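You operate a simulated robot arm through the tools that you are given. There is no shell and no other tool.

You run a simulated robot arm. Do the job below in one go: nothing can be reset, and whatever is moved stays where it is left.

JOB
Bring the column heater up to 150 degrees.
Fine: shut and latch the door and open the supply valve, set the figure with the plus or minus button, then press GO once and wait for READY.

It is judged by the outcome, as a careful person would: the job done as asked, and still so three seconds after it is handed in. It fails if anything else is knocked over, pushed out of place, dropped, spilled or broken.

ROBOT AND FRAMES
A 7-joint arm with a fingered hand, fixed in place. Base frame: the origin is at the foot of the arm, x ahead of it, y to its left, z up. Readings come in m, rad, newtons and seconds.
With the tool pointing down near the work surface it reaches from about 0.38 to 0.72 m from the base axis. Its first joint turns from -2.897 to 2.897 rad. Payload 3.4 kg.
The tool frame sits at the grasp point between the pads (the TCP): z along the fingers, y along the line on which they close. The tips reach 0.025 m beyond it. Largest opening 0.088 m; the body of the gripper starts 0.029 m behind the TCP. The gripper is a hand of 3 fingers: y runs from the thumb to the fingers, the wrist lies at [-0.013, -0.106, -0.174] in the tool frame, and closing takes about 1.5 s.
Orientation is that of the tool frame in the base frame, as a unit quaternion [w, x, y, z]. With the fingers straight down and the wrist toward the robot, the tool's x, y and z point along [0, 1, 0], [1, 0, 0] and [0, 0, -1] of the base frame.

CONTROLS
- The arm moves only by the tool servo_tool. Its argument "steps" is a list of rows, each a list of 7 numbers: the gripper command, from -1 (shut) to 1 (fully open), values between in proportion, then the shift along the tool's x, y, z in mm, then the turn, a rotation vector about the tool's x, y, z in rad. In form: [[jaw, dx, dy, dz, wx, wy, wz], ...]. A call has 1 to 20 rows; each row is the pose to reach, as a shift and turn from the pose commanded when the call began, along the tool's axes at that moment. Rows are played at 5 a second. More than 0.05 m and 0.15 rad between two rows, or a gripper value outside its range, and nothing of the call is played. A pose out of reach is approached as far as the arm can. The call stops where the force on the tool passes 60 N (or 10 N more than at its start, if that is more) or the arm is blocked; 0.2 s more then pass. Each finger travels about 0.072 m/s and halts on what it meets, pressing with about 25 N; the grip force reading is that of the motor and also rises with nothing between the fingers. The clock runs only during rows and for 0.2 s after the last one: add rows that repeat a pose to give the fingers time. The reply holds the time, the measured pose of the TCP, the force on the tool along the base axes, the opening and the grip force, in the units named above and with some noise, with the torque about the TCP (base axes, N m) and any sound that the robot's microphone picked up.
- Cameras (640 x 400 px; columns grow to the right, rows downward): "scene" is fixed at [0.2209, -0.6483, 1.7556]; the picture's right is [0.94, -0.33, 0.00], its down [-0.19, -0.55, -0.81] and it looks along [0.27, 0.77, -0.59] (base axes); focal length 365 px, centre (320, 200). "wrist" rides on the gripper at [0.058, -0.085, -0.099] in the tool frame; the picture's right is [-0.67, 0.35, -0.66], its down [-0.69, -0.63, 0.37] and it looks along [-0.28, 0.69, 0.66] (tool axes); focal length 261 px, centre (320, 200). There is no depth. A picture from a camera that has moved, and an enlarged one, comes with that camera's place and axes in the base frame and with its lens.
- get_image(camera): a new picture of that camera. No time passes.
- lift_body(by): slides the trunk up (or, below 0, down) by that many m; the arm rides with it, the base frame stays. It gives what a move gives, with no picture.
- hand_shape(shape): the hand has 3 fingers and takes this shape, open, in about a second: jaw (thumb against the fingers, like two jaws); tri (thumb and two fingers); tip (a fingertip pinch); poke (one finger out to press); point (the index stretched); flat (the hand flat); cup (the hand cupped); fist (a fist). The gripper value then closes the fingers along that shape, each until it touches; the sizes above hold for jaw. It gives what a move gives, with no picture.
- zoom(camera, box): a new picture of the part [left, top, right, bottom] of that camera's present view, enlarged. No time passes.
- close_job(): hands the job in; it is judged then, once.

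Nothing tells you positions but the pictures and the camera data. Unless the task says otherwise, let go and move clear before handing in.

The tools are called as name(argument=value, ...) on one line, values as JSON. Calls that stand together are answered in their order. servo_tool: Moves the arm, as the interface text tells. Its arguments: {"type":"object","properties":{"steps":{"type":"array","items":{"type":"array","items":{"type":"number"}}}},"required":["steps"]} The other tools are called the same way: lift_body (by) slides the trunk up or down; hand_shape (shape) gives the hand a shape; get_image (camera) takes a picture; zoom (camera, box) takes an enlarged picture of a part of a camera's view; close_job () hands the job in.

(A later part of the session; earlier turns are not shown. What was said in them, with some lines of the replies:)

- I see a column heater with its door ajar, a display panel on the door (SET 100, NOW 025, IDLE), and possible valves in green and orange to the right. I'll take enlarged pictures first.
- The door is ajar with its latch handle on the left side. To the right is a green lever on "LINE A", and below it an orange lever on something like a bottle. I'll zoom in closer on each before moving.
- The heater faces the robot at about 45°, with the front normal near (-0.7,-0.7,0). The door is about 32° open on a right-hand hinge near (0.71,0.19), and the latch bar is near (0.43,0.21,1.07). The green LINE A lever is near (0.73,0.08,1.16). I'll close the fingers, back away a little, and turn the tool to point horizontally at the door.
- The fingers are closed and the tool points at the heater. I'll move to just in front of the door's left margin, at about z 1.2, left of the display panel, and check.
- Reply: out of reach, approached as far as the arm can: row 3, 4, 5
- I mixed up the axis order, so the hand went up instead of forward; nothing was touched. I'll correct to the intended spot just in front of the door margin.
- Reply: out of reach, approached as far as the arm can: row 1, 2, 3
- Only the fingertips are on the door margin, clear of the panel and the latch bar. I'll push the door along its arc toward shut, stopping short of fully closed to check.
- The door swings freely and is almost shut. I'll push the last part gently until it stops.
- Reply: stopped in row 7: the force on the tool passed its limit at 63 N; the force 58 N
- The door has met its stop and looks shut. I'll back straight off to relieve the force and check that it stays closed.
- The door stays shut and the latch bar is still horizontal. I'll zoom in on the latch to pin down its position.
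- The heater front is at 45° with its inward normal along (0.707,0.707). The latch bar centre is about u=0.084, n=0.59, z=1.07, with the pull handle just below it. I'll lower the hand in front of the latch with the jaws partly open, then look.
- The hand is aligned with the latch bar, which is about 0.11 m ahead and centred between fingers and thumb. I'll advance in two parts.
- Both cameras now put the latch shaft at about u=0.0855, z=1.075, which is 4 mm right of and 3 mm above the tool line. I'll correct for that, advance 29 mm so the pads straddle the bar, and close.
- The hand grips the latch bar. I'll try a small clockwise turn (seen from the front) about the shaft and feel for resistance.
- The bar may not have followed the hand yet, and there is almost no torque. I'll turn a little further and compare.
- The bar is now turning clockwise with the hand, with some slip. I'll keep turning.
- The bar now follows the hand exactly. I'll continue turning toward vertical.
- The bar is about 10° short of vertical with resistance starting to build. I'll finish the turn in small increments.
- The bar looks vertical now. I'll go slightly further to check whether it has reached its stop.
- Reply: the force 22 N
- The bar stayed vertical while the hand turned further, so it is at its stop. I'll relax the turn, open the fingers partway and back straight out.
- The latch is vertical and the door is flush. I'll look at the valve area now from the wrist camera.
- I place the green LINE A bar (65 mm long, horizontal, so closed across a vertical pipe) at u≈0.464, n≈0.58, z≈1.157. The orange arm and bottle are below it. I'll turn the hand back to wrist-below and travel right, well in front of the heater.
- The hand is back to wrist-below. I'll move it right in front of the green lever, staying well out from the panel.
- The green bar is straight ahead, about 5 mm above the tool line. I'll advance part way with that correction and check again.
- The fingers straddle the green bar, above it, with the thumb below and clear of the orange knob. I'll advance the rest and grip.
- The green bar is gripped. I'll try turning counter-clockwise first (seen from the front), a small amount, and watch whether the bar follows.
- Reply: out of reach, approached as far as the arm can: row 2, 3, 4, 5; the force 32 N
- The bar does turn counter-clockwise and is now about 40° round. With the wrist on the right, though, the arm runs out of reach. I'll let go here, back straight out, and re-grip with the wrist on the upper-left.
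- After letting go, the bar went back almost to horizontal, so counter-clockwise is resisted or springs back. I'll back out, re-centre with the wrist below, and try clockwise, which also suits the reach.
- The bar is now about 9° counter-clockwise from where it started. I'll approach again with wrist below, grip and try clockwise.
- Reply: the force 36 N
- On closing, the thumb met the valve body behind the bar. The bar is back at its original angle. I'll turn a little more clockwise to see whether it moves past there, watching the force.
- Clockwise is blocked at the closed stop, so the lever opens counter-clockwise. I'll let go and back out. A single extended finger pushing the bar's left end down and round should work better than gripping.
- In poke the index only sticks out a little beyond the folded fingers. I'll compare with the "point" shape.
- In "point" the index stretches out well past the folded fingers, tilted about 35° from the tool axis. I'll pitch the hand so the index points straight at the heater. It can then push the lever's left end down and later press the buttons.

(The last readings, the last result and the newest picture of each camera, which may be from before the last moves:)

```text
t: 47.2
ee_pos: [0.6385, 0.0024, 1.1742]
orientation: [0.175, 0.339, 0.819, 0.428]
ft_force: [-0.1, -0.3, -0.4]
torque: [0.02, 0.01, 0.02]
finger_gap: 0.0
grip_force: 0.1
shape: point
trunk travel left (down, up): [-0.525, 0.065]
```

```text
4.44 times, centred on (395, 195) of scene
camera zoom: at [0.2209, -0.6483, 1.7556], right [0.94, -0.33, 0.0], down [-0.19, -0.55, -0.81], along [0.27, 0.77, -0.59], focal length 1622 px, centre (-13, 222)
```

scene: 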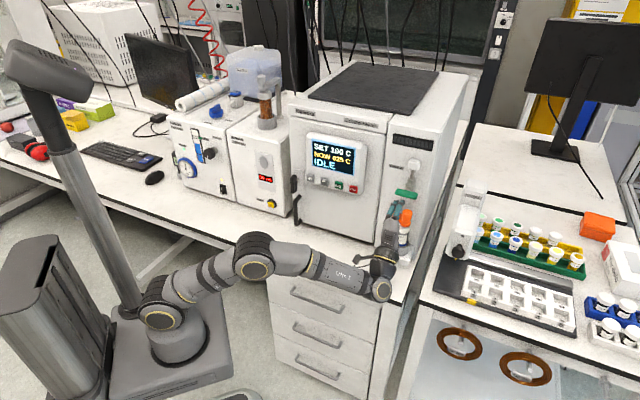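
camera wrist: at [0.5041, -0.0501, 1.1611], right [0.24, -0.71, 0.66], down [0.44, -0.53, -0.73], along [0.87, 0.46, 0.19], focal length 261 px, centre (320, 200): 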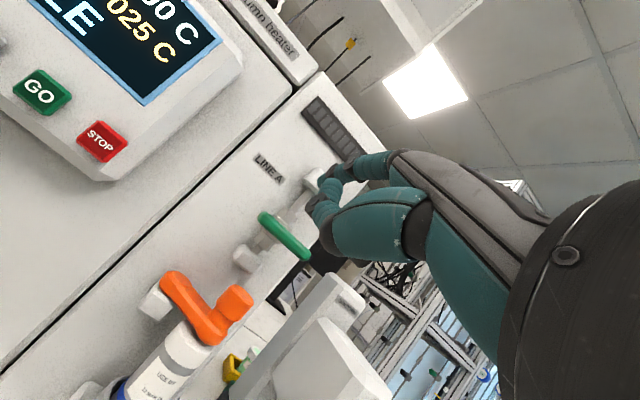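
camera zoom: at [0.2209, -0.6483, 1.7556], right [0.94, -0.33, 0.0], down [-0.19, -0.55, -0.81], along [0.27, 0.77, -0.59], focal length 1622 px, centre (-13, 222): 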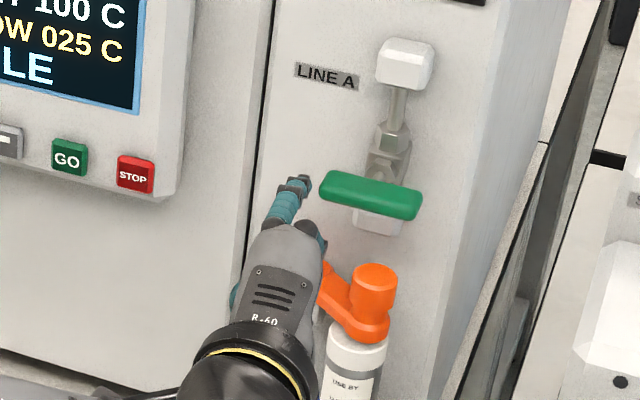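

zoom(camera="wrist", box=[240, 120, 400, 270])

zoom(camera="scene", box=[370, 170, 420, 220])

```text
2.67 times, centred on (320, 195) of wrist
camera zoom: at [0.5041, -0.0501, 1.1611], right [0.24, -0.71, 0.66], down [0.44, -0.53, -0.73], along [0.87, 0.46, 0.19], focal length 695 px, centre (320, 213)
```

zoom: 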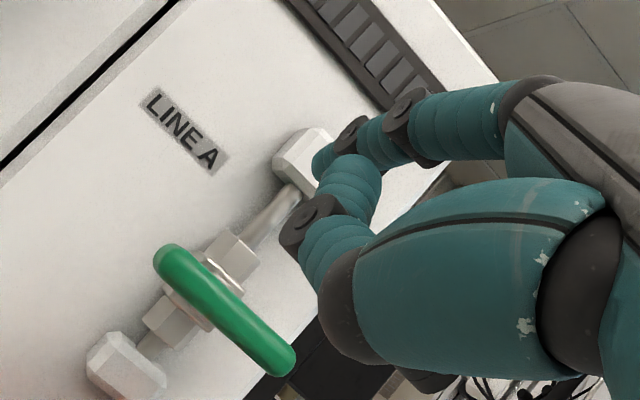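

```text
8.00 times, centred on (395, 195) of scene
camera zoom: at [0.2209, -0.6483, 1.7556], right [0.94, -0.33, 0.0], down [-0.19, -0.55, -0.81], along [0.27, 0.77, -0.59], focal length 2920 px, centre (-280, 240)
```

zoom: 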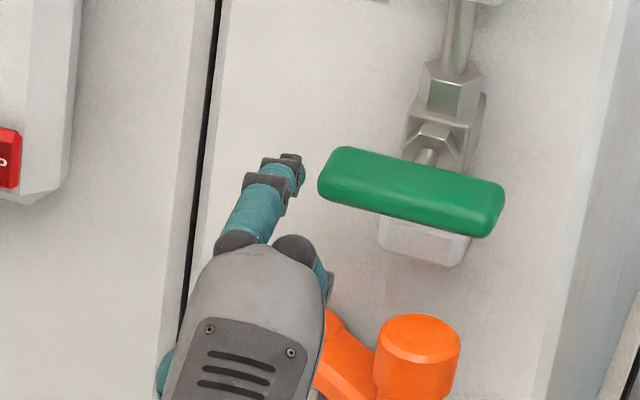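

Both cameras agree on the fingertip: u≈0.438, n≈0.504, z≈1.208, which is (12, 56, 22) mm in the tool frame. I'll bring it forward to just above the left end of the green bar.

servo_tool(steps=[[-1, 2, -6, 4, 0, 0, 0], [-1, 4, -4, 14, 0, 0, 0], [-1, 6, 4, 28, 0, 0, 0], [-1, 7.8, 13, 44, 0, 0, 0], [-1, 7.8, 23, 60, 0, 0, 0], [-1, 7.8, 33.4, 75.4, 0, 0, 0]])

zoom(camera="wrist", box=[220, 110, 400, 270])

zoom(camera="scene", box=[370, 160, 420, 210])

```text
t: 48.6
ee_pos: [0.692, 0.0666, 1.1562]
orientation: [0.175, 0.34, 0.818, 0.429]
ft_force: [-0.3, 0.2, -1.1]
torque: [0.01, 0.05, 0.01]
finger_gap: 0.0
grip_force: 0.0
shape: point
trunk travel left (down, up): [-0.525, 0.065]
```

```text
2.50 times, centred on (310, 190) of wrist
camera zoom: at [0.5571, 0.0145, 1.1445], right [0.24, -0.71, 0.66], down [0.44, -0.53, -0.73], along [0.87, 0.46, 0.19], focal length 652 px, centre (345, 225)
```

zoom: 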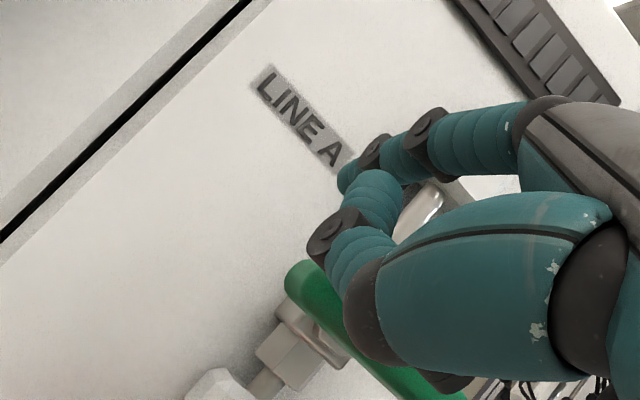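

```text
8.00 times, centred on (395, 185) of scene
camera zoom: at [0.2209, -0.6483, 1.7556], right [0.94, -0.33, 0.0], down [-0.19, -0.55, -0.81], along [0.27, 0.77, -0.59], focal length 2920 px, centre (-280, 320)
```

zoom: 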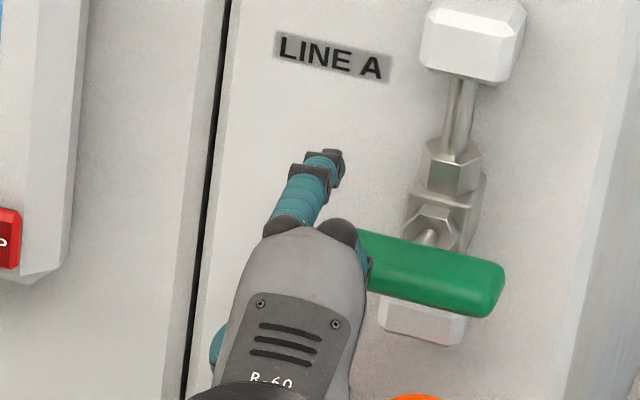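

The fingertip is above the bar's left end and only the index is near the bar. I'll start pushing the left end down along its arc.

servo_tool(steps=[[-1, -7, -10.7, 1.4, 0, 0, 0], [-1, -7.5, -18.9, 7.1, 0, 0, 0], [-1, -5.5, -24, 10.5, 0, 0, 0], [-1, -3.8, -28.8, 13.9, 0, 0, 0], [-1, -4, -33, 16.8, 0, 0, 0], [-1, -4.5, -37, 19.7, 0, 0, 0]])

zoom(camera="wrist", box=[220, 110, 400, 270])

zoom(camera="scene", box=[370, 160, 420, 210])

```text
t: 50.0
ee_pos: [0.69, 0.0587, 1.1139]
orientation: [0.175, 0.34, 0.819, 0.429]
ft_force: [0.4, -0.2, 1.0]
torque: [0.05, -0.08, 0.03]
finger_gap: 0.0
grip_force: 0.1
shape: point
trunk travel left (down, up): [-0.525, 0.065]
```

```text
2.50 times, centred on (310, 190) of wrist
camera zoom: at [0.555, 0.0065, 1.1023], right [0.24, -0.71, 0.66], down [0.44, -0.53, -0.73], along [0.87, 0.46, 0.19], focal length 652 px, centre (345, 225)
```

zoom: 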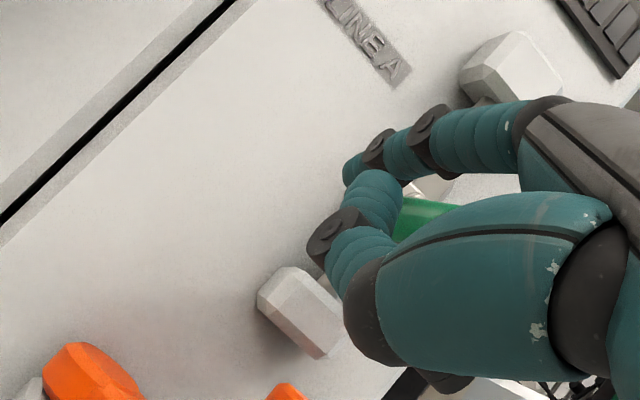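

```text
8.00 times, centred on (395, 185) of scene
camera zoom: at [0.2209, -0.6483, 1.7556], right [0.94, -0.33, 0.0], down [-0.19, -0.55, -0.81], along [0.27, 0.77, -0.59], focal length 2920 px, centre (-280, 320)
```

zoom: 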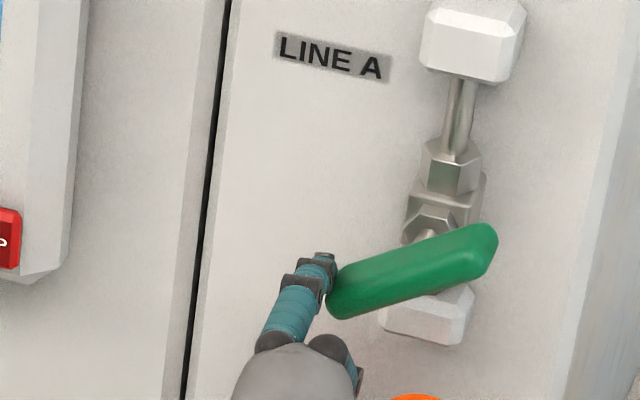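

The bar turns freely counter-clockwise and is about 36° round, but the fingertip is near the bar's end. I'll shift inward a little and keep following the arc.

servo_tool(steps=[[-1, -1.5, 6, -4, 0, 0, 0], [-1, -4, 7.4, -5.1, 0, 0, 0], [-1, -5.5, 4, -2.7, 0, 0, 0], [-1, -7.4, 0.7, -0.5, 0, 0, 0], [-1, -9, -1.6, 1, 0, 0, 0], [-1, -10.7, -3.8, 2.6, 0, 0, 0], [-1, -13, -5.7, 3.9, 0, 0, 0], [-1, -15.4, -7.5, 5.2, 0, 0, 0]])

zoom(camera="wrist", box=[220, 110, 400, 270])

zoom(camera="scene", box=[370, 160, 420, 210])

```text
t: 51.8
ee_pos: [0.7, 0.0486, 1.1072]
orientation: [0.174, 0.34, 0.819, 0.427]
ft_force: [-0.9, 1.8, -0.3]
torque: [-0.02, -0.08, 0.13]
finger_gap: 0.0
grip_force: 0.2
shape: point
trunk travel left (down, up): [-0.525, 0.065]
```

```text
2.50 times, centred on (310, 190) of wrist
camera zoom: at [0.5666, -0.0039, 1.0955], right [0.24, -0.71, 0.66], down [0.44, -0.53, -0.73], along [0.87, 0.46, 0.19], focal length 652 px, centre (345, 225)
```

zoom: 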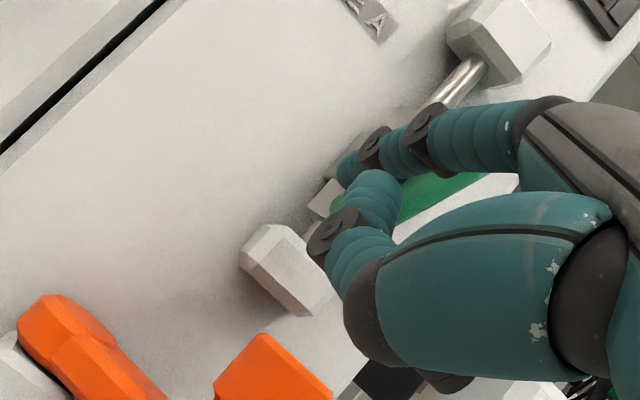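

```text
8.00 times, centred on (395, 185) of scene
camera zoom: at [0.2209, -0.6483, 1.7556], right [0.94, -0.33, 0.0], down [-0.19, -0.55, -0.81], along [0.27, 0.77, -0.59], focal length 2920 px, centre (-280, 320)
```

zoom: 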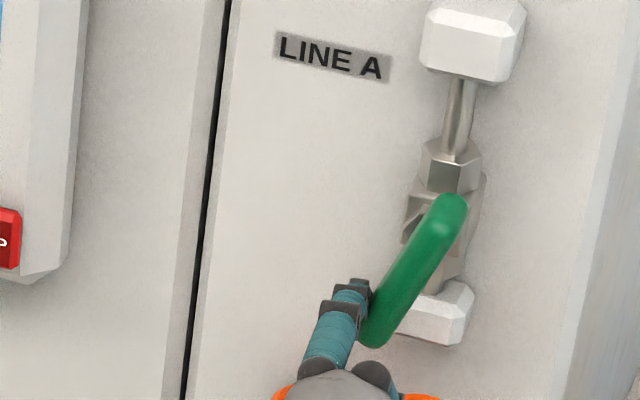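

The bar is about 67° round. I'll continue pushing its lower end rightward until it is vertical and meets its stop.

servo_tool(steps=[[-1, -2.5, -1.2, 0.9, 0, 0, 0], [-1, -5, -2.5, 1.7, 0, 0, 0], [-1, -7.5, -2.9, 2, 0, 0, 0], [-1, -9.5, -3.1, 2.2, 0, 0, 0], [-1, -11.5, -3.3, 2.3, 0, 0, 0]])

zoom(camera="wrist", box=[220, 110, 400, 270])

zoom(camera="scene", box=[370, 160, 420, 210])

```text
t: 53.0
ee_pos: [0.708, 0.0423, 1.1032]
orientation: [0.176, 0.34, 0.819, 0.428]
ft_force: [-5.5, 4.6, 1.6]
torque: [-0.17, -0.2, 0.2]
finger_gap: 0.0
grip_force: 0.1
shape: point
trunk travel left (down, up): [-0.525, 0.065]
```

```text
2.50 times, centred on (310, 190) of wrist
camera zoom: at [0.5737, -0.0105, 1.0909], right [0.24, -0.71, 0.66], down [0.44, -0.53, -0.73], along [0.87, 0.46, 0.19], focal length 652 px, centre (345, 225)
```

zoom: 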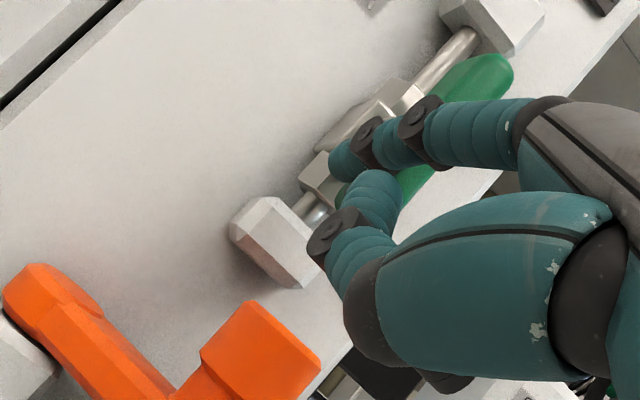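

```text
8.00 times, centred on (395, 185) of scene
camera zoom: at [0.2209, -0.6483, 1.7556], right [0.94, -0.33, 0.0], down [-0.19, -0.55, -0.81], along [0.27, 0.77, -0.59], focal length 2920 px, centre (-280, 320)
```

zoom: 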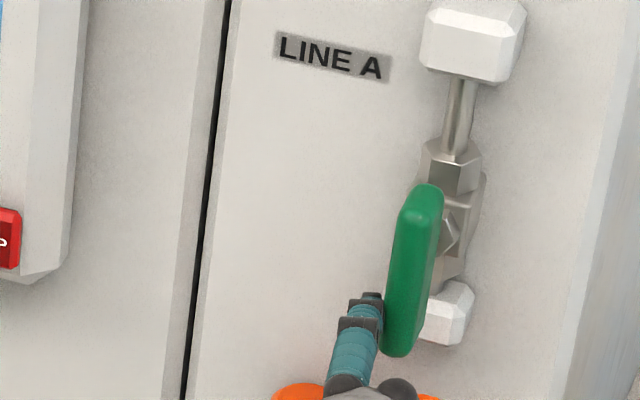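

The lever is vertical, in line with the pipe, and has met its stop at about 7 N. I'll move the finger away to the left and back out.

servo_tool(steps=[[-1, 8, 0, 0, 0, 0, 0], [-1, 20, 0, 0, 0, 0, 0], [-1, 22, -8, -11, 0, 0, 0], [-1, 24, -20, -28, 0, 0, 0], [-1, 26, -34, -49, 0, 0, 0], [-1, 30, -51, -74, 0, 0, 0], [-1, 40, -51, -74, 0, 0, 0]])

get_image(camera="scene")

get_image(camera="wrist")

zoom(camera="scene", box=[290, 120, 430, 260])

```text
t: 54.6
ee_pos: [0.6154, 0.0059, 1.1049]
orientation: [0.175, 0.341, 0.819, 0.428]
ft_force: [-0.8, -0.5, -0.1]
torque: [-0.01, -0.01, -0.01]
finger_gap: 0.0001
grip_force: 0.1
shape: point
trunk travel left (down, up): [-0.525, 0.065]
```

```text
taken
```

scene: 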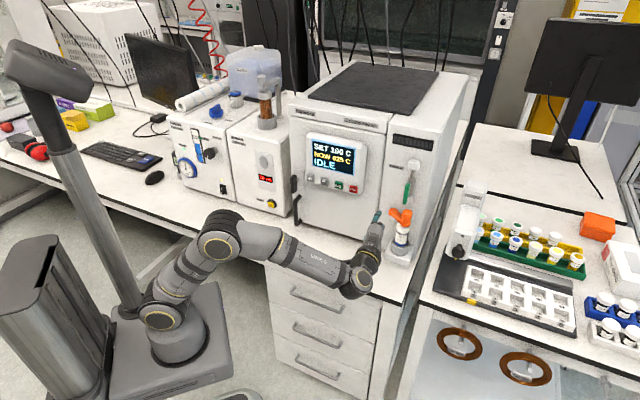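

```text
taken
camera wrist: at [0.4808, -0.0463, 1.0928], right [0.24, -0.71, 0.66], down [0.44, -0.53, -0.73], along [0.87, 0.46, 0.19], focal length 261 px, centre (320, 200)
```

wrist: 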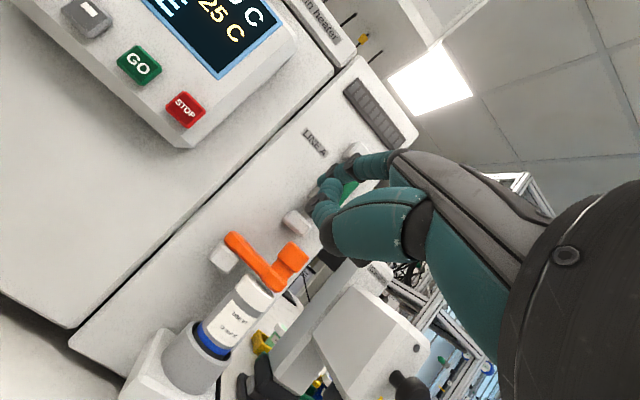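

```text
2.86 times, centred on (360, 190) of scene
camera zoom: at [0.2209, -0.6483, 1.7556], right [0.94, -0.33, 0.0], down [-0.19, -0.55, -0.81], along [0.27, 0.77, -0.59], focal length 1043 px, centre (206, 229)
```

zoom: 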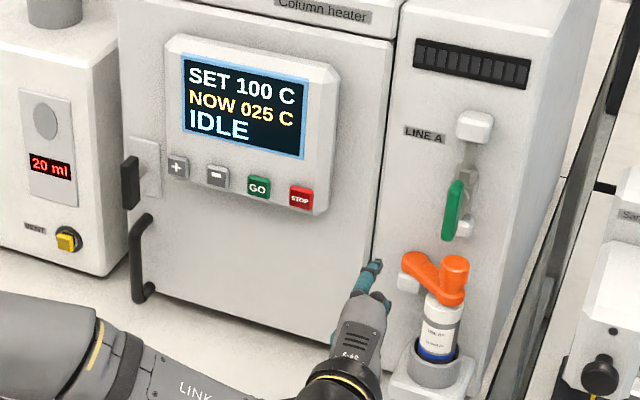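

The valve is open: the lever is vertical, and the neighbouring unit's readout changed from 00 ml to 20 ml. Next are the buttons. I'll move the pointing finger left to a standoff in front of the + button.

servo_tool(steps=[[-1, 22, 0.5, 3.7, 0, 0, 0], [-1, 46, 1, 7.4, 0, 0, 0], [-1, 70, 1.6, 11, 0, 0, 0], [-1, 94, 2.1, 14.8, 0, 0, 0], [-1, 118, 2.7, 18.5, 0, 0, 0], [-1, 142, 3.2, 22.2, 0, 0, 0], [-1, 166, 3.7, 26, 0, 0, 0], [-1, 190, 4.3, 29.6, 0, 0, 0], [-1, 214, 4.8, 33.3, 0, 0, 0], [-1, 236, 5.3, 37, 0, 0, 0], [-1, 254, 5.9, 41, 0, 0, 0], [-1, 267, 6.4, 44.3, 0, 0, 0]])

get_image(camera="wrist")

zoom(camera="scene", box=[270, 120, 390, 240])

```text
t: 57.2
ee_pos: [0.4586, 0.2233, 1.0842]
orientation: [0.175, 0.34, 0.819, 0.428]
ft_force: [0.6, -0.2, 0.3]
torque: [0.01, -0.01, -0.03]
finger_gap: 0.0001
grip_force: 0.0
shape: point
trunk travel left (down, up): [-0.525, 0.065]
```

```text
taken
camera wrist: at [0.3241, 0.171, 1.0723], right [0.24, -0.71, 0.66], down [0.44, -0.53, -0.73], along [0.87, 0.46, 0.19], focal length 261 px, centre (320, 200)
```

wrist: 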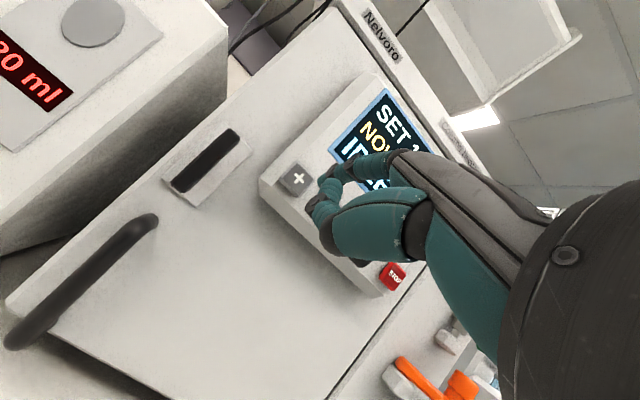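

```text
3.33 times, centred on (330, 180) of scene
camera zoom: at [0.2209, -0.6483, 1.7556], right [0.94, -0.33, 0.0], down [-0.19, -0.55, -0.81], along [0.27, 0.77, -0.59], focal length 1216 px, centre (287, 267)
```

zoom: 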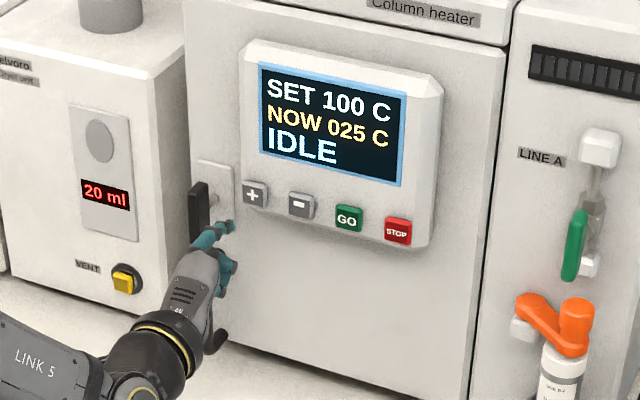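

zoom(camera="wrist", box=[250, 130, 370, 240])

zoom(camera="scene", box=[290, 160, 340, 210])

```text
3.64 times, centred on (310, 185) of wrist
camera zoom: at [0.3241, 0.171, 1.0723], right [0.24, -0.71, 0.66], down [0.44, -0.53, -0.73], along [0.87, 0.46, 0.19], focal length 948 px, centre (356, 254)
```

zoom: 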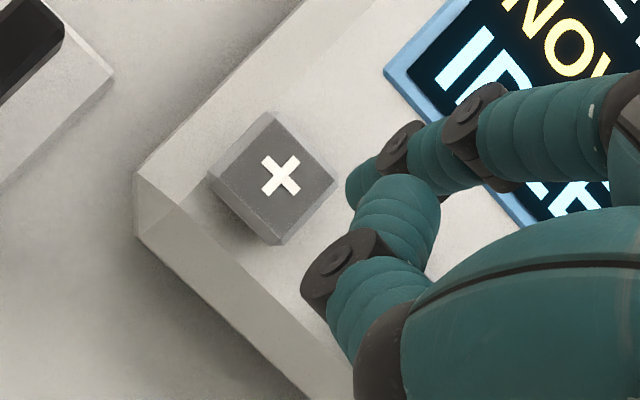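

```text
8.00 times, centred on (315, 185) of scene
camera zoom: at [0.2209, -0.6483, 1.7556], right [0.94, -0.33, 0.0], down [-0.19, -0.55, -0.81], along [0.27, 0.77, -0.59], focal length 2920 px, centre (360, 320)
```

zoom: 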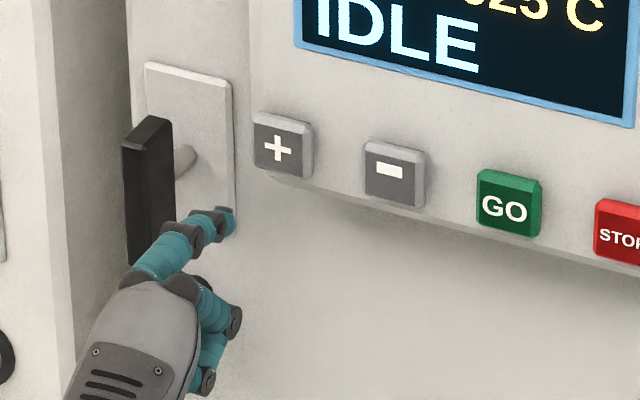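

The + button is at u=0.151, n=0.584, z=1.119 and the fingertip is straight in front of it, about 48 mm away. I'll close in to about 6 mm and check.

servo_tool(steps=[[-1, 3, 5.7, 8.2, 0, 0, 0], [-1, 3, 11.4, 16.4, 0, 0, 0], [-1, 3, 17.1, 24.6, 0, 0, 0], [-1, 3, 22.8, 32.8, 0, 0, 0]])

zoom(camera="wrist", box=[250, 130, 370, 240])

zoom(camera="scene", box=[290, 160, 340, 210])

```text
t: 58.2
ee_pos: [0.4845, 0.2531, 1.0847]
orientation: [0.175, 0.341, 0.819, 0.428]
ft_force: [-0.8, -0.2, 0.5]
torque: [-0.02, 0.0, -0.01]
finger_gap: 0.0002
grip_force: 0.1
shape: point
trunk travel left (down, up): [-0.525, 0.065]
```

```text
3.64 times, centred on (310, 185) of wrist
camera zoom: at [0.3495, 0.2015, 1.072], right [0.24, -0.71, 0.66], down [0.44, -0.53, -0.73], along [0.87, 0.46, 0.19], focal length 948 px, centre (356, 254)
```

zoom: 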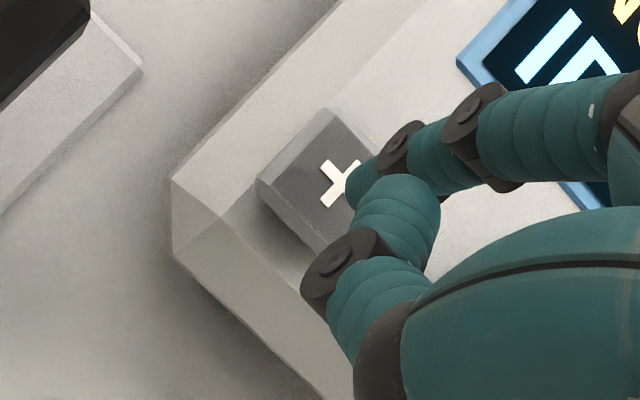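

```text
8.00 times, centred on (315, 185) of scene
camera zoom: at [0.2209, -0.6483, 1.7556], right [0.94, -0.33, 0.0], down [-0.19, -0.55, -0.81], along [0.27, 0.77, -0.59], focal length 2920 px, centre (360, 320)
```

zoom: 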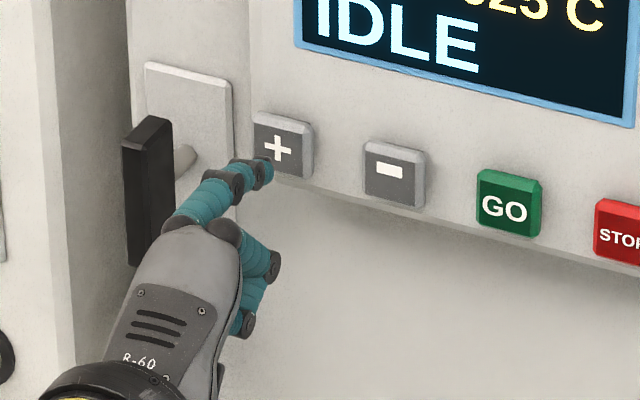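

servo_tool(steps=[[-1, 0, 2.3, 3.3, 0, 0, 0], [-1, 0, 4, 5.7, 0, 0, 0], [-1, 0, 5.1, 7.4, 0, 0, 0], [-1, 0, 6.3, 9, 0, 0, 0]])

zoom(camera="scene", box=[290, 130, 370, 210])

zoom(camera="wrist", box=[250, 130, 370, 240])

```text
t: 59.2
ee_pos: [0.4904, 0.261, 1.086]
orientation: [0.174, 0.339, 0.819, 0.429]
ft_force: [0.7, 0.2, 0.0]
torque: [0.03, -0.02, -0.01]
finger_gap: 0.0001
grip_force: 0.0
shape: point
trunk travel left (down, up): [-0.525, 0.065]
```

```text
5.00 times, centred on (330, 170) of scene
camera zoom: at [0.2209, -0.6483, 1.7556], right [0.94, -0.33, 0.0], down [-0.19, -0.55, -0.81], along [0.27, 0.77, -0.59], focal length 1825 px, centre (270, 350)
```

zoom: 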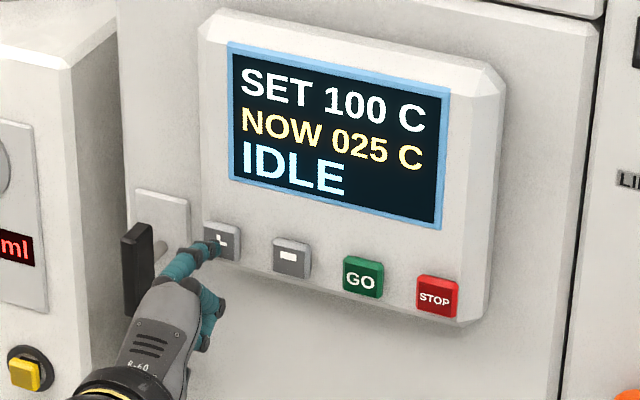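

```text
3.64 times, centred on (310, 185) of wrist
camera zoom: at [0.3552, 0.2085, 1.0729], right [0.24, -0.71, 0.66], down [0.44, -0.53, -0.73], along [0.87, 0.46, 0.19], focal length 948 px, centre (356, 254)
```

zoom: 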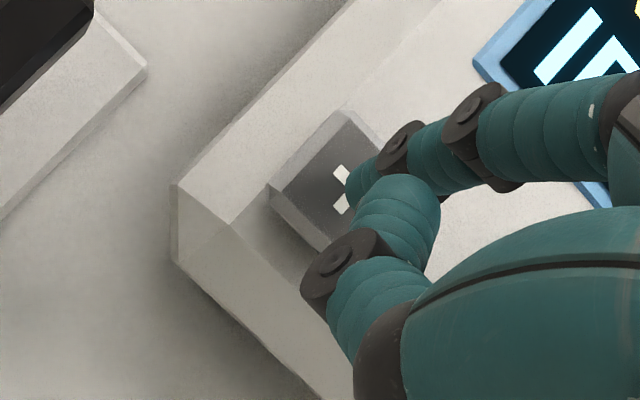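

servo_tool(steps=[[-1, 0, 1.1, 1.6, 0, 0, 0], [-1, 0, 2.3, 3.3, 0, 0, 0], [-1, 0, 3.4, 4.9, 0, 0, 0]])

zoom(camera="scene", box=[290, 130, 370, 210])

zoom(camera="wrist", box=[250, 130, 370, 240])

```text
t: 60.0
ee_pos: [0.4945, 0.2649, 1.0852]
orientation: [0.176, 0.341, 0.818, 0.428]
ft_force: [-0.9, -0.4, -0.1]
torque: [0.03, -0.05, 0.02]
finger_gap: 0.0001
grip_force: 0.0
shape: point
trunk travel left (down, up): [-0.525, 0.065]
heard: click
```

```text
5.00 times, centred on (330, 170) of scene
camera zoom: at [0.2209, -0.6483, 1.7556], right [0.94, -0.33, 0.0], down [-0.19, -0.55, -0.81], along [0.27, 0.77, -0.59], focal length 1825 px, centre (270, 350)
```

zoom: 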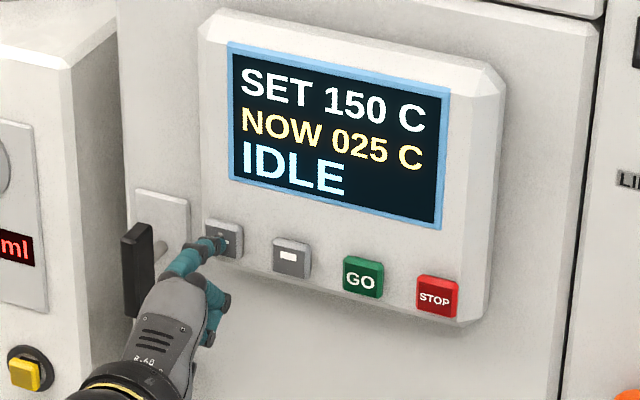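

```text
3.64 times, centred on (310, 185) of wrist
camera zoom: at [0.36, 0.2119, 1.0732], right [0.24, -0.71, 0.66], down [0.44, -0.53, -0.73], along [0.87, 0.46, 0.19], focal length 948 px, centre (356, 254)
```

zoom: 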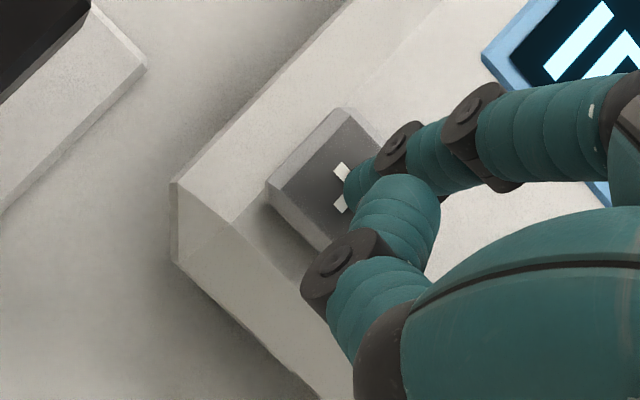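

One click, and the setting reads 150 C. I'll retract straight away without pressing again.

servo_tool(steps=[[-1, 0, -5.7, -8.2, 0, 0, 0], [-1, 0, -14, -20, 0, 0, 0], [-1, 0, -22.8, -32.8, 0, 0, 0]])

zoom(camera="scene", box=[290, 130, 370, 210])

get_image(camera="scene")

```text
t: 60.8
ee_pos: [0.4659, 0.2363, 1.0847]
orientation: [0.175, 0.34, 0.819, 0.428]
ft_force: [-0.5, 0.8, -0.2]
torque: [0.0, 0.0, -0.02]
finger_gap: 0.0805
grip_force: 0.1
shape: point
trunk travel left (down, up): [-0.525, 0.065]
```

```text
5.00 times, centred on (330, 170) of scene
camera zoom: at [0.2209, -0.6483, 1.7556], right [0.94, -0.33, 0.0], down [-0.19, -0.55, -0.81], along [0.27, 0.77, -0.59], focal length 1825 px, centre (270, 350)
```

zoom: 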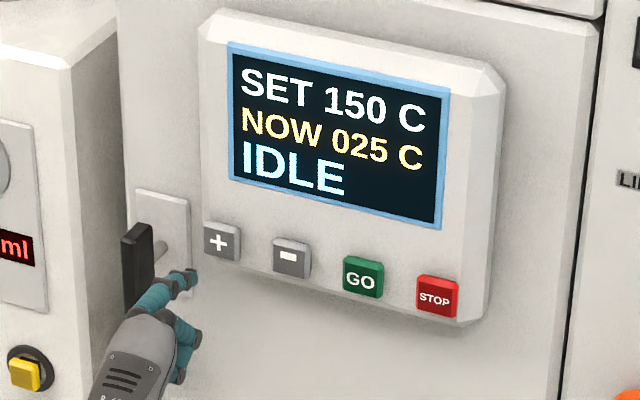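

```text
taken
```

scene: 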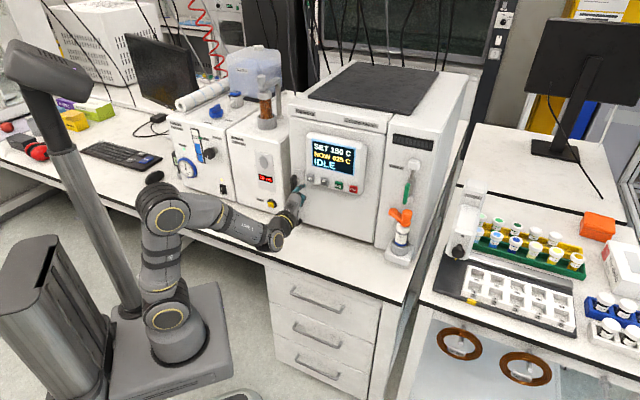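

zoom(camera="scene", box=[220, 120, 320, 220])

zoom(camera="scene", box=[370, 140, 430, 260])

```text
4.00 times, centred on (270, 170) of scene
camera zoom: at [0.2209, -0.6483, 1.7556], right [0.94, -0.33, 0.0], down [-0.19, -0.55, -0.81], along [0.27, 0.77, -0.59], focal length 1460 px, centre (520, 320)
```

zoom: 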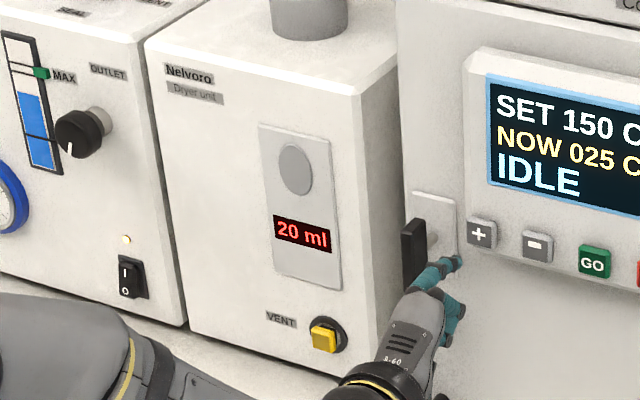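

```text
3.33 times, centred on (400, 200) of scene
camera zoom: at [0.2209, -0.6483, 1.7556], right [0.94, -0.33, 0.0], down [-0.19, -0.55, -0.81], along [0.27, 0.77, -0.59], focal length 1216 px, centre (53, 200)
```

zoom: 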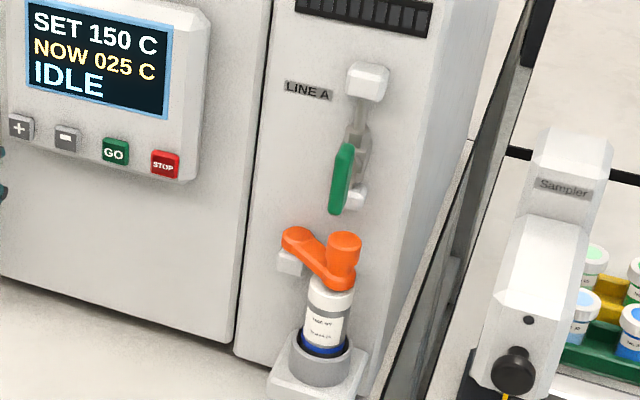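

The set value is 150 C, the valve is open, and everything else is undisturbed. I'll now move the fingertip in front of GO, at u≈0.252.

servo_tool(steps=[[-1, -20, 0, 0, 0, 0, 0], [-1, -42, 0, 0, 0, 0, 0], [-1, -64, 0, 0, 0, 0, 0], [-1, -84, 0.5, 0, 0, 0, 0], [-1, -101, 1, 0, 0, 0, 0]])

zoom(camera="wrist", box=[250, 130, 370, 240])

zoom(camera="scene", box=[310, 160, 370, 210])

```text
t: 62.0
ee_pos: [0.5393, 0.1655, 1.0851]
orientation: [0.175, 0.34, 0.818, 0.428]
ft_force: [0.5, 0.1, 0.3]
torque: [-0.03, -0.01, -0.01]
finger_gap: 0.0807
grip_force: 0.0
shape: point
trunk travel left (down, up): [-0.525, 0.065]
```

```text
3.64 times, centred on (310, 185) of wrist
camera zoom: at [0.4041, 0.1136, 1.0725], right [0.24, -0.71, 0.66], down [0.44, -0.53, -0.73], along [0.87, 0.46, 0.19], focal length 948 px, centre (356, 254)
```

zoom: 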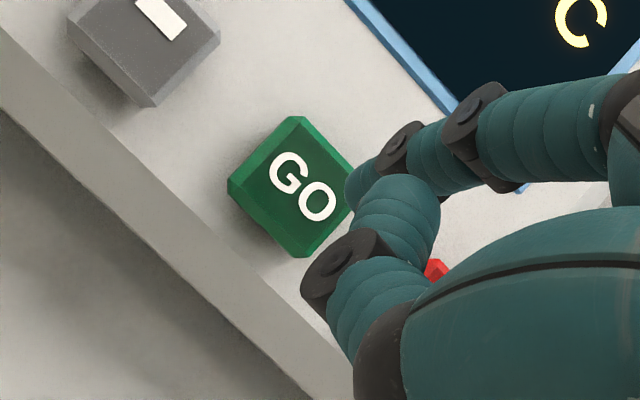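

```text
8.00 times, centred on (340, 185) of scene
camera zoom: at [0.2209, -0.6483, 1.7556], right [0.94, -0.33, 0.0], down [-0.19, -0.55, -0.81], along [0.27, 0.77, -0.59], focal length 2920 px, centre (160, 320)
```

zoom: 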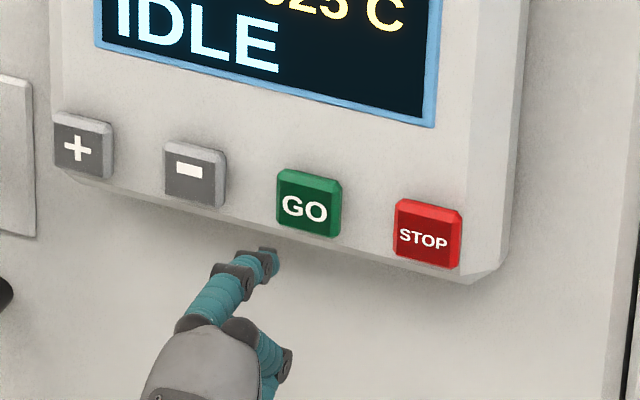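

The fingertip is centred on GO. I'll press it once, going in to the same depth that worked for +.

servo_tool(steps=[[-1, 0.5, 5.7, 8.2, 0, 0, 0], [-1, 1, 11.4, 16.4, 0, 0, 0], [-1, 1, 16, 23, 0, 0, 0], [-1, 1, 18.8, 27.1, 0, 0, 0], [-1, 1, 20.6, 29.6, 0, 0, 0], [-1, 1, 21.7, 31.2, 0, 0, 0], [-1, 1, 22.8, 32.8, 0, 0, 0]])

zoom(camera="scene", box=[290, 130, 370, 210])

```text
t: 63.6
ee_pos: [0.5664, 0.1931, 1.0846]
orientation: [0.175, 0.34, 0.819, 0.428]
ft_force: [-1.5, -1.5, 0.3]
torque: [0.07, -0.06, 0.01]
finger_gap: 0.0806
grip_force: 0.1
shape: point
trunk travel left (down, up): [-0.525, 0.065]
heard: click
```

```text
5.00 times, centred on (330, 170) of scene
camera zoom: at [0.2209, -0.6483, 1.7556], right [0.94, -0.33, 0.0], down [-0.19, -0.55, -0.81], along [0.27, 0.77, -0.59], focal length 1825 px, centre (270, 350)
```

zoom: 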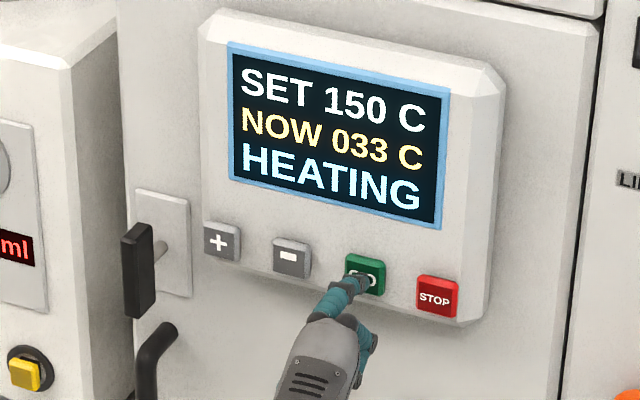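

GO clicked once, and the display shows HEATING with the temperature rising. I'll retract straight back, away from the panel, and let time pass.

servo_tool(steps=[[-1, 0, -5.7, -8.2, 0, 0, 0], [-1, 0, -14, -20, 0, 0, 0], [-1, 0, -25, -36, 0, 0, 0], [-1, 0, -40, -57, 0, 0, 0], [-1, 0, -52, -75, 0, 0, 0], [-1, 0, -52, -75, 0, 0, 0], [-1, 0, -52, -75, 0, 0, 0], [-1, 0, -52, -75, 0, 0, 0], [-1, 0, -52, -75, 0, 0, 0], [-1, 0, -52, -75, 0, 0, 0], [-1, 0, -52, -75, 0, 0, 0], [-1, 0, -52, -75, 0, 0, 0], [-1, 0, -52, -75, 0, 0, 0], [-1, 0, -52, -75, 0, 0, 0], [-1, 0, -52, -75, 0, 0, 0], [-1, 0, -52, -75, 0, 0, 0], [-1, 0, -52, -75, 0, 0, 0], [-1, 0, -52, -75, 0, 0, 0], [-1, 0, -52, -75, 0, 0, 0], [-1, 0, -52, -75, 0, 0, 0]])

zoom(camera="scene", box=[220, 90, 440, 270])

```text
t: 67.8
ee_pos: [0.5019, 0.1298, 1.0851]
orientation: [0.175, 0.34, 0.819, 0.428]
ft_force: [1.1, 0.4, 0.3]
torque: [-0.02, 0.0, 0.02]
finger_gap: 0.0809
grip_force: 0.1
shape: point
trunk travel left (down, up): [-0.525, 0.065]
```

```text
2.22 times, centred on (330, 180) of scene
camera zoom: at [0.2209, -0.6483, 1.7556], right [0.94, -0.33, 0.0], down [-0.19, -0.55, -0.81], along [0.27, 0.77, -0.59], focal length 811 px, centre (298, 244)
```

zoom: 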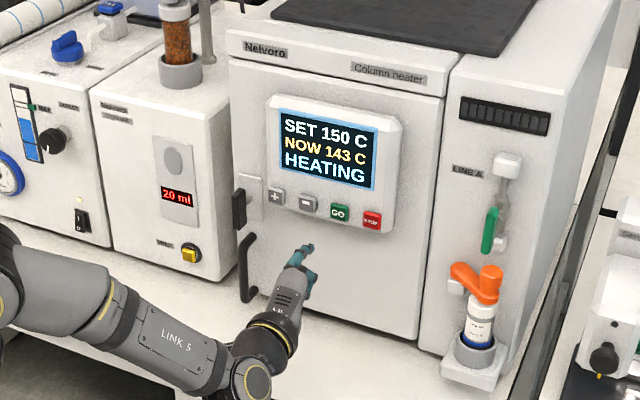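

It is at 143 C and still heating. I'll hold the hand clear and wait for READY.

servo_tool(steps=[[-1, 0, 0, 0, 0, 0, 0], [-1, 0, 0, 0, 0, 0, 0], [-1, 0, 0, 0, 0, 0, 0], [-1, 0, 0, 0, 0, 0, 0], [-1, 0, 0, 0, 0, 0, 0], [-1, 0, 0, 0, 0, 0, 0], [-1, 0, 0, 0, 0, 0, 0], [-1, 0, 0, 0, 0, 0, 0], [-1, 0, 0, 0, 0, 0, 0], [-1, 0, 0, 0, 0, 0, 0], [-1, 0, 0, 0, 0, 0, 0], [-1, 0, 0, 0, 0, 0, 0], [-1, 0, 0, 0, 0, 0, 0], [-1, 0, 0, 0, 0, 0, 0], [-1, 0, 0, 0, 0, 0, 0]])

zoom(camera="scene", box=[220, 90, 440, 270])

```text
t: 71.0
ee_pos: [0.5004, 0.1299, 1.0849]
orientation: [0.175, 0.34, 0.819, 0.427]
ft_force: [-0.3, 0.7, 0.6]
torque: [-0.02, -0.01, -0.01]
finger_gap: 0.0807
grip_force: 0.0
shape: point
trunk travel left (down, up): [-0.525, 0.065]
```

```text
2.22 times, centred on (330, 180) of scene
camera zoom: at [0.2209, -0.6483, 1.7556], right [0.94, -0.33, 0.0], down [-0.19, -0.55, -0.81], along [0.27, 0.77, -0.59], focal length 811 px, centre (298, 244)
```

zoom: 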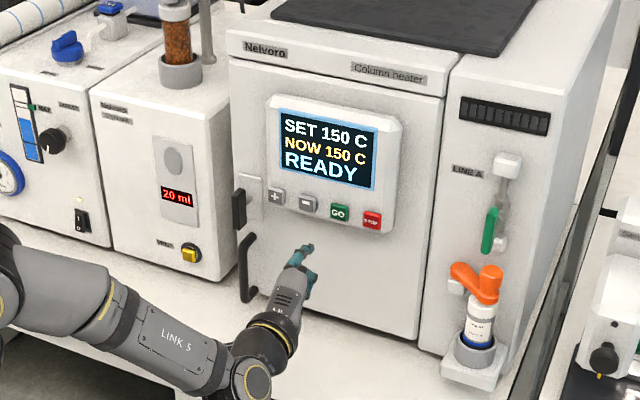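

The display reads SET 150, NOW 150, READY, with the door latched and the valve open. I'll back off a little more, wait a few seconds to confirm it holds, and check the whole scene.

servo_tool(steps=[[-1, 0, -6, -8, 0, 0, 0], [-1, 0, -12, -16, 0, 0, 0], [-1, 0, -17, -25, 0, 0, 0], [-1, 0, -17, -25, 0, 0, 0], [-1, 0, -17, -25, 0, 0, 0], [-1, 0, -17, -25, 0, 0, 0], [-1, 0, -17, -25, 0, 0, 0], [-1, 0, -17, -25, 0, 0, 0], [-1, 0, -17, -25, 0, 0, 0], [-1, 0, -17, -25, 0, 0, 0], [-1, 0, -17, -25, 0, 0, 0], [-1, 0, -17, -25, 0, 0, 0], [-1, 0, -17, -25, 0, 0, 0], [-1, 0, -17, -25, 0, 0, 0], [-1, 0, -17, -25, 0, 0, 0], [-1, 0, -17, -25, 0, 0, 0]])

get_image(camera="scene")

zoom(camera="scene", box=[270, 90, 440, 260])

```text
t: 74.4
ee_pos: [0.4822, 0.1088, 1.0853]
orientation: [0.175, 0.341, 0.819, 0.428]
ft_force: [0.4, 0.4, 0.1]
torque: [-0.01, -0.01, -0.02]
finger_gap: 0.0807
grip_force: 0.1
shape: point
trunk travel left (down, up): [-0.525, 0.065]
```

```text
taken
```

scene: 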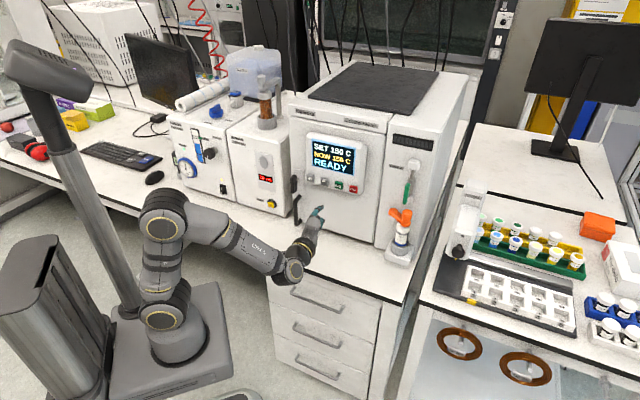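

```text
2.35 times, centred on (355, 175) of scene
camera zoom: at [0.2209, -0.6483, 1.7556], right [0.94, -0.33, 0.0], down [-0.19, -0.55, -0.81], along [0.27, 0.77, -0.59], focal length 859 px, centre (238, 259)
```

zoom: 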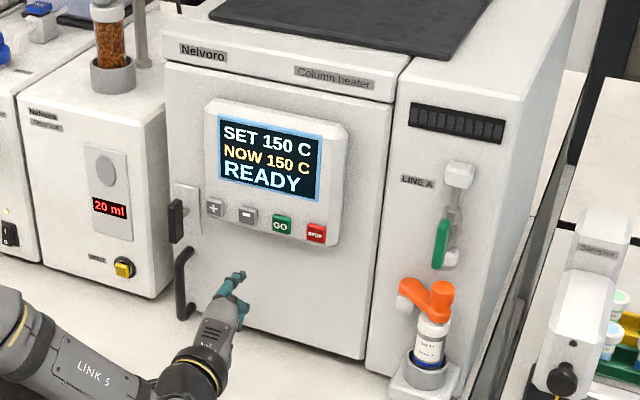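

The heater is holding at 150 C with READY showing, the door is shut and latched, and the supply valve is open. Nothing else has moved and the hand is clear, so I'm handing the job in.

close_job()

```text
The job is handed in.
```

The column heater is at 150 °C. The display read SET 150, NOW 150, READY and was still holding about 3 seconds later, when I handed the job in.

- **Door:** It is shut, and the latch bar is turned 90° to its stop. I did not tug the door to test the latch.
- **Supply valve:** The green LINE A lever is open, in line with the pipe. The Dryer unit's readout went from 00 ml to 20 ml when I opened it. I tried turning the lever the wrong way first, and it stopped without damage.
- **Setting:** One press of + took the setting from 100 to 150. I pressed GO once.

Nothing else was moved or knocked over in the last picture, and the hand is clear of the heater.
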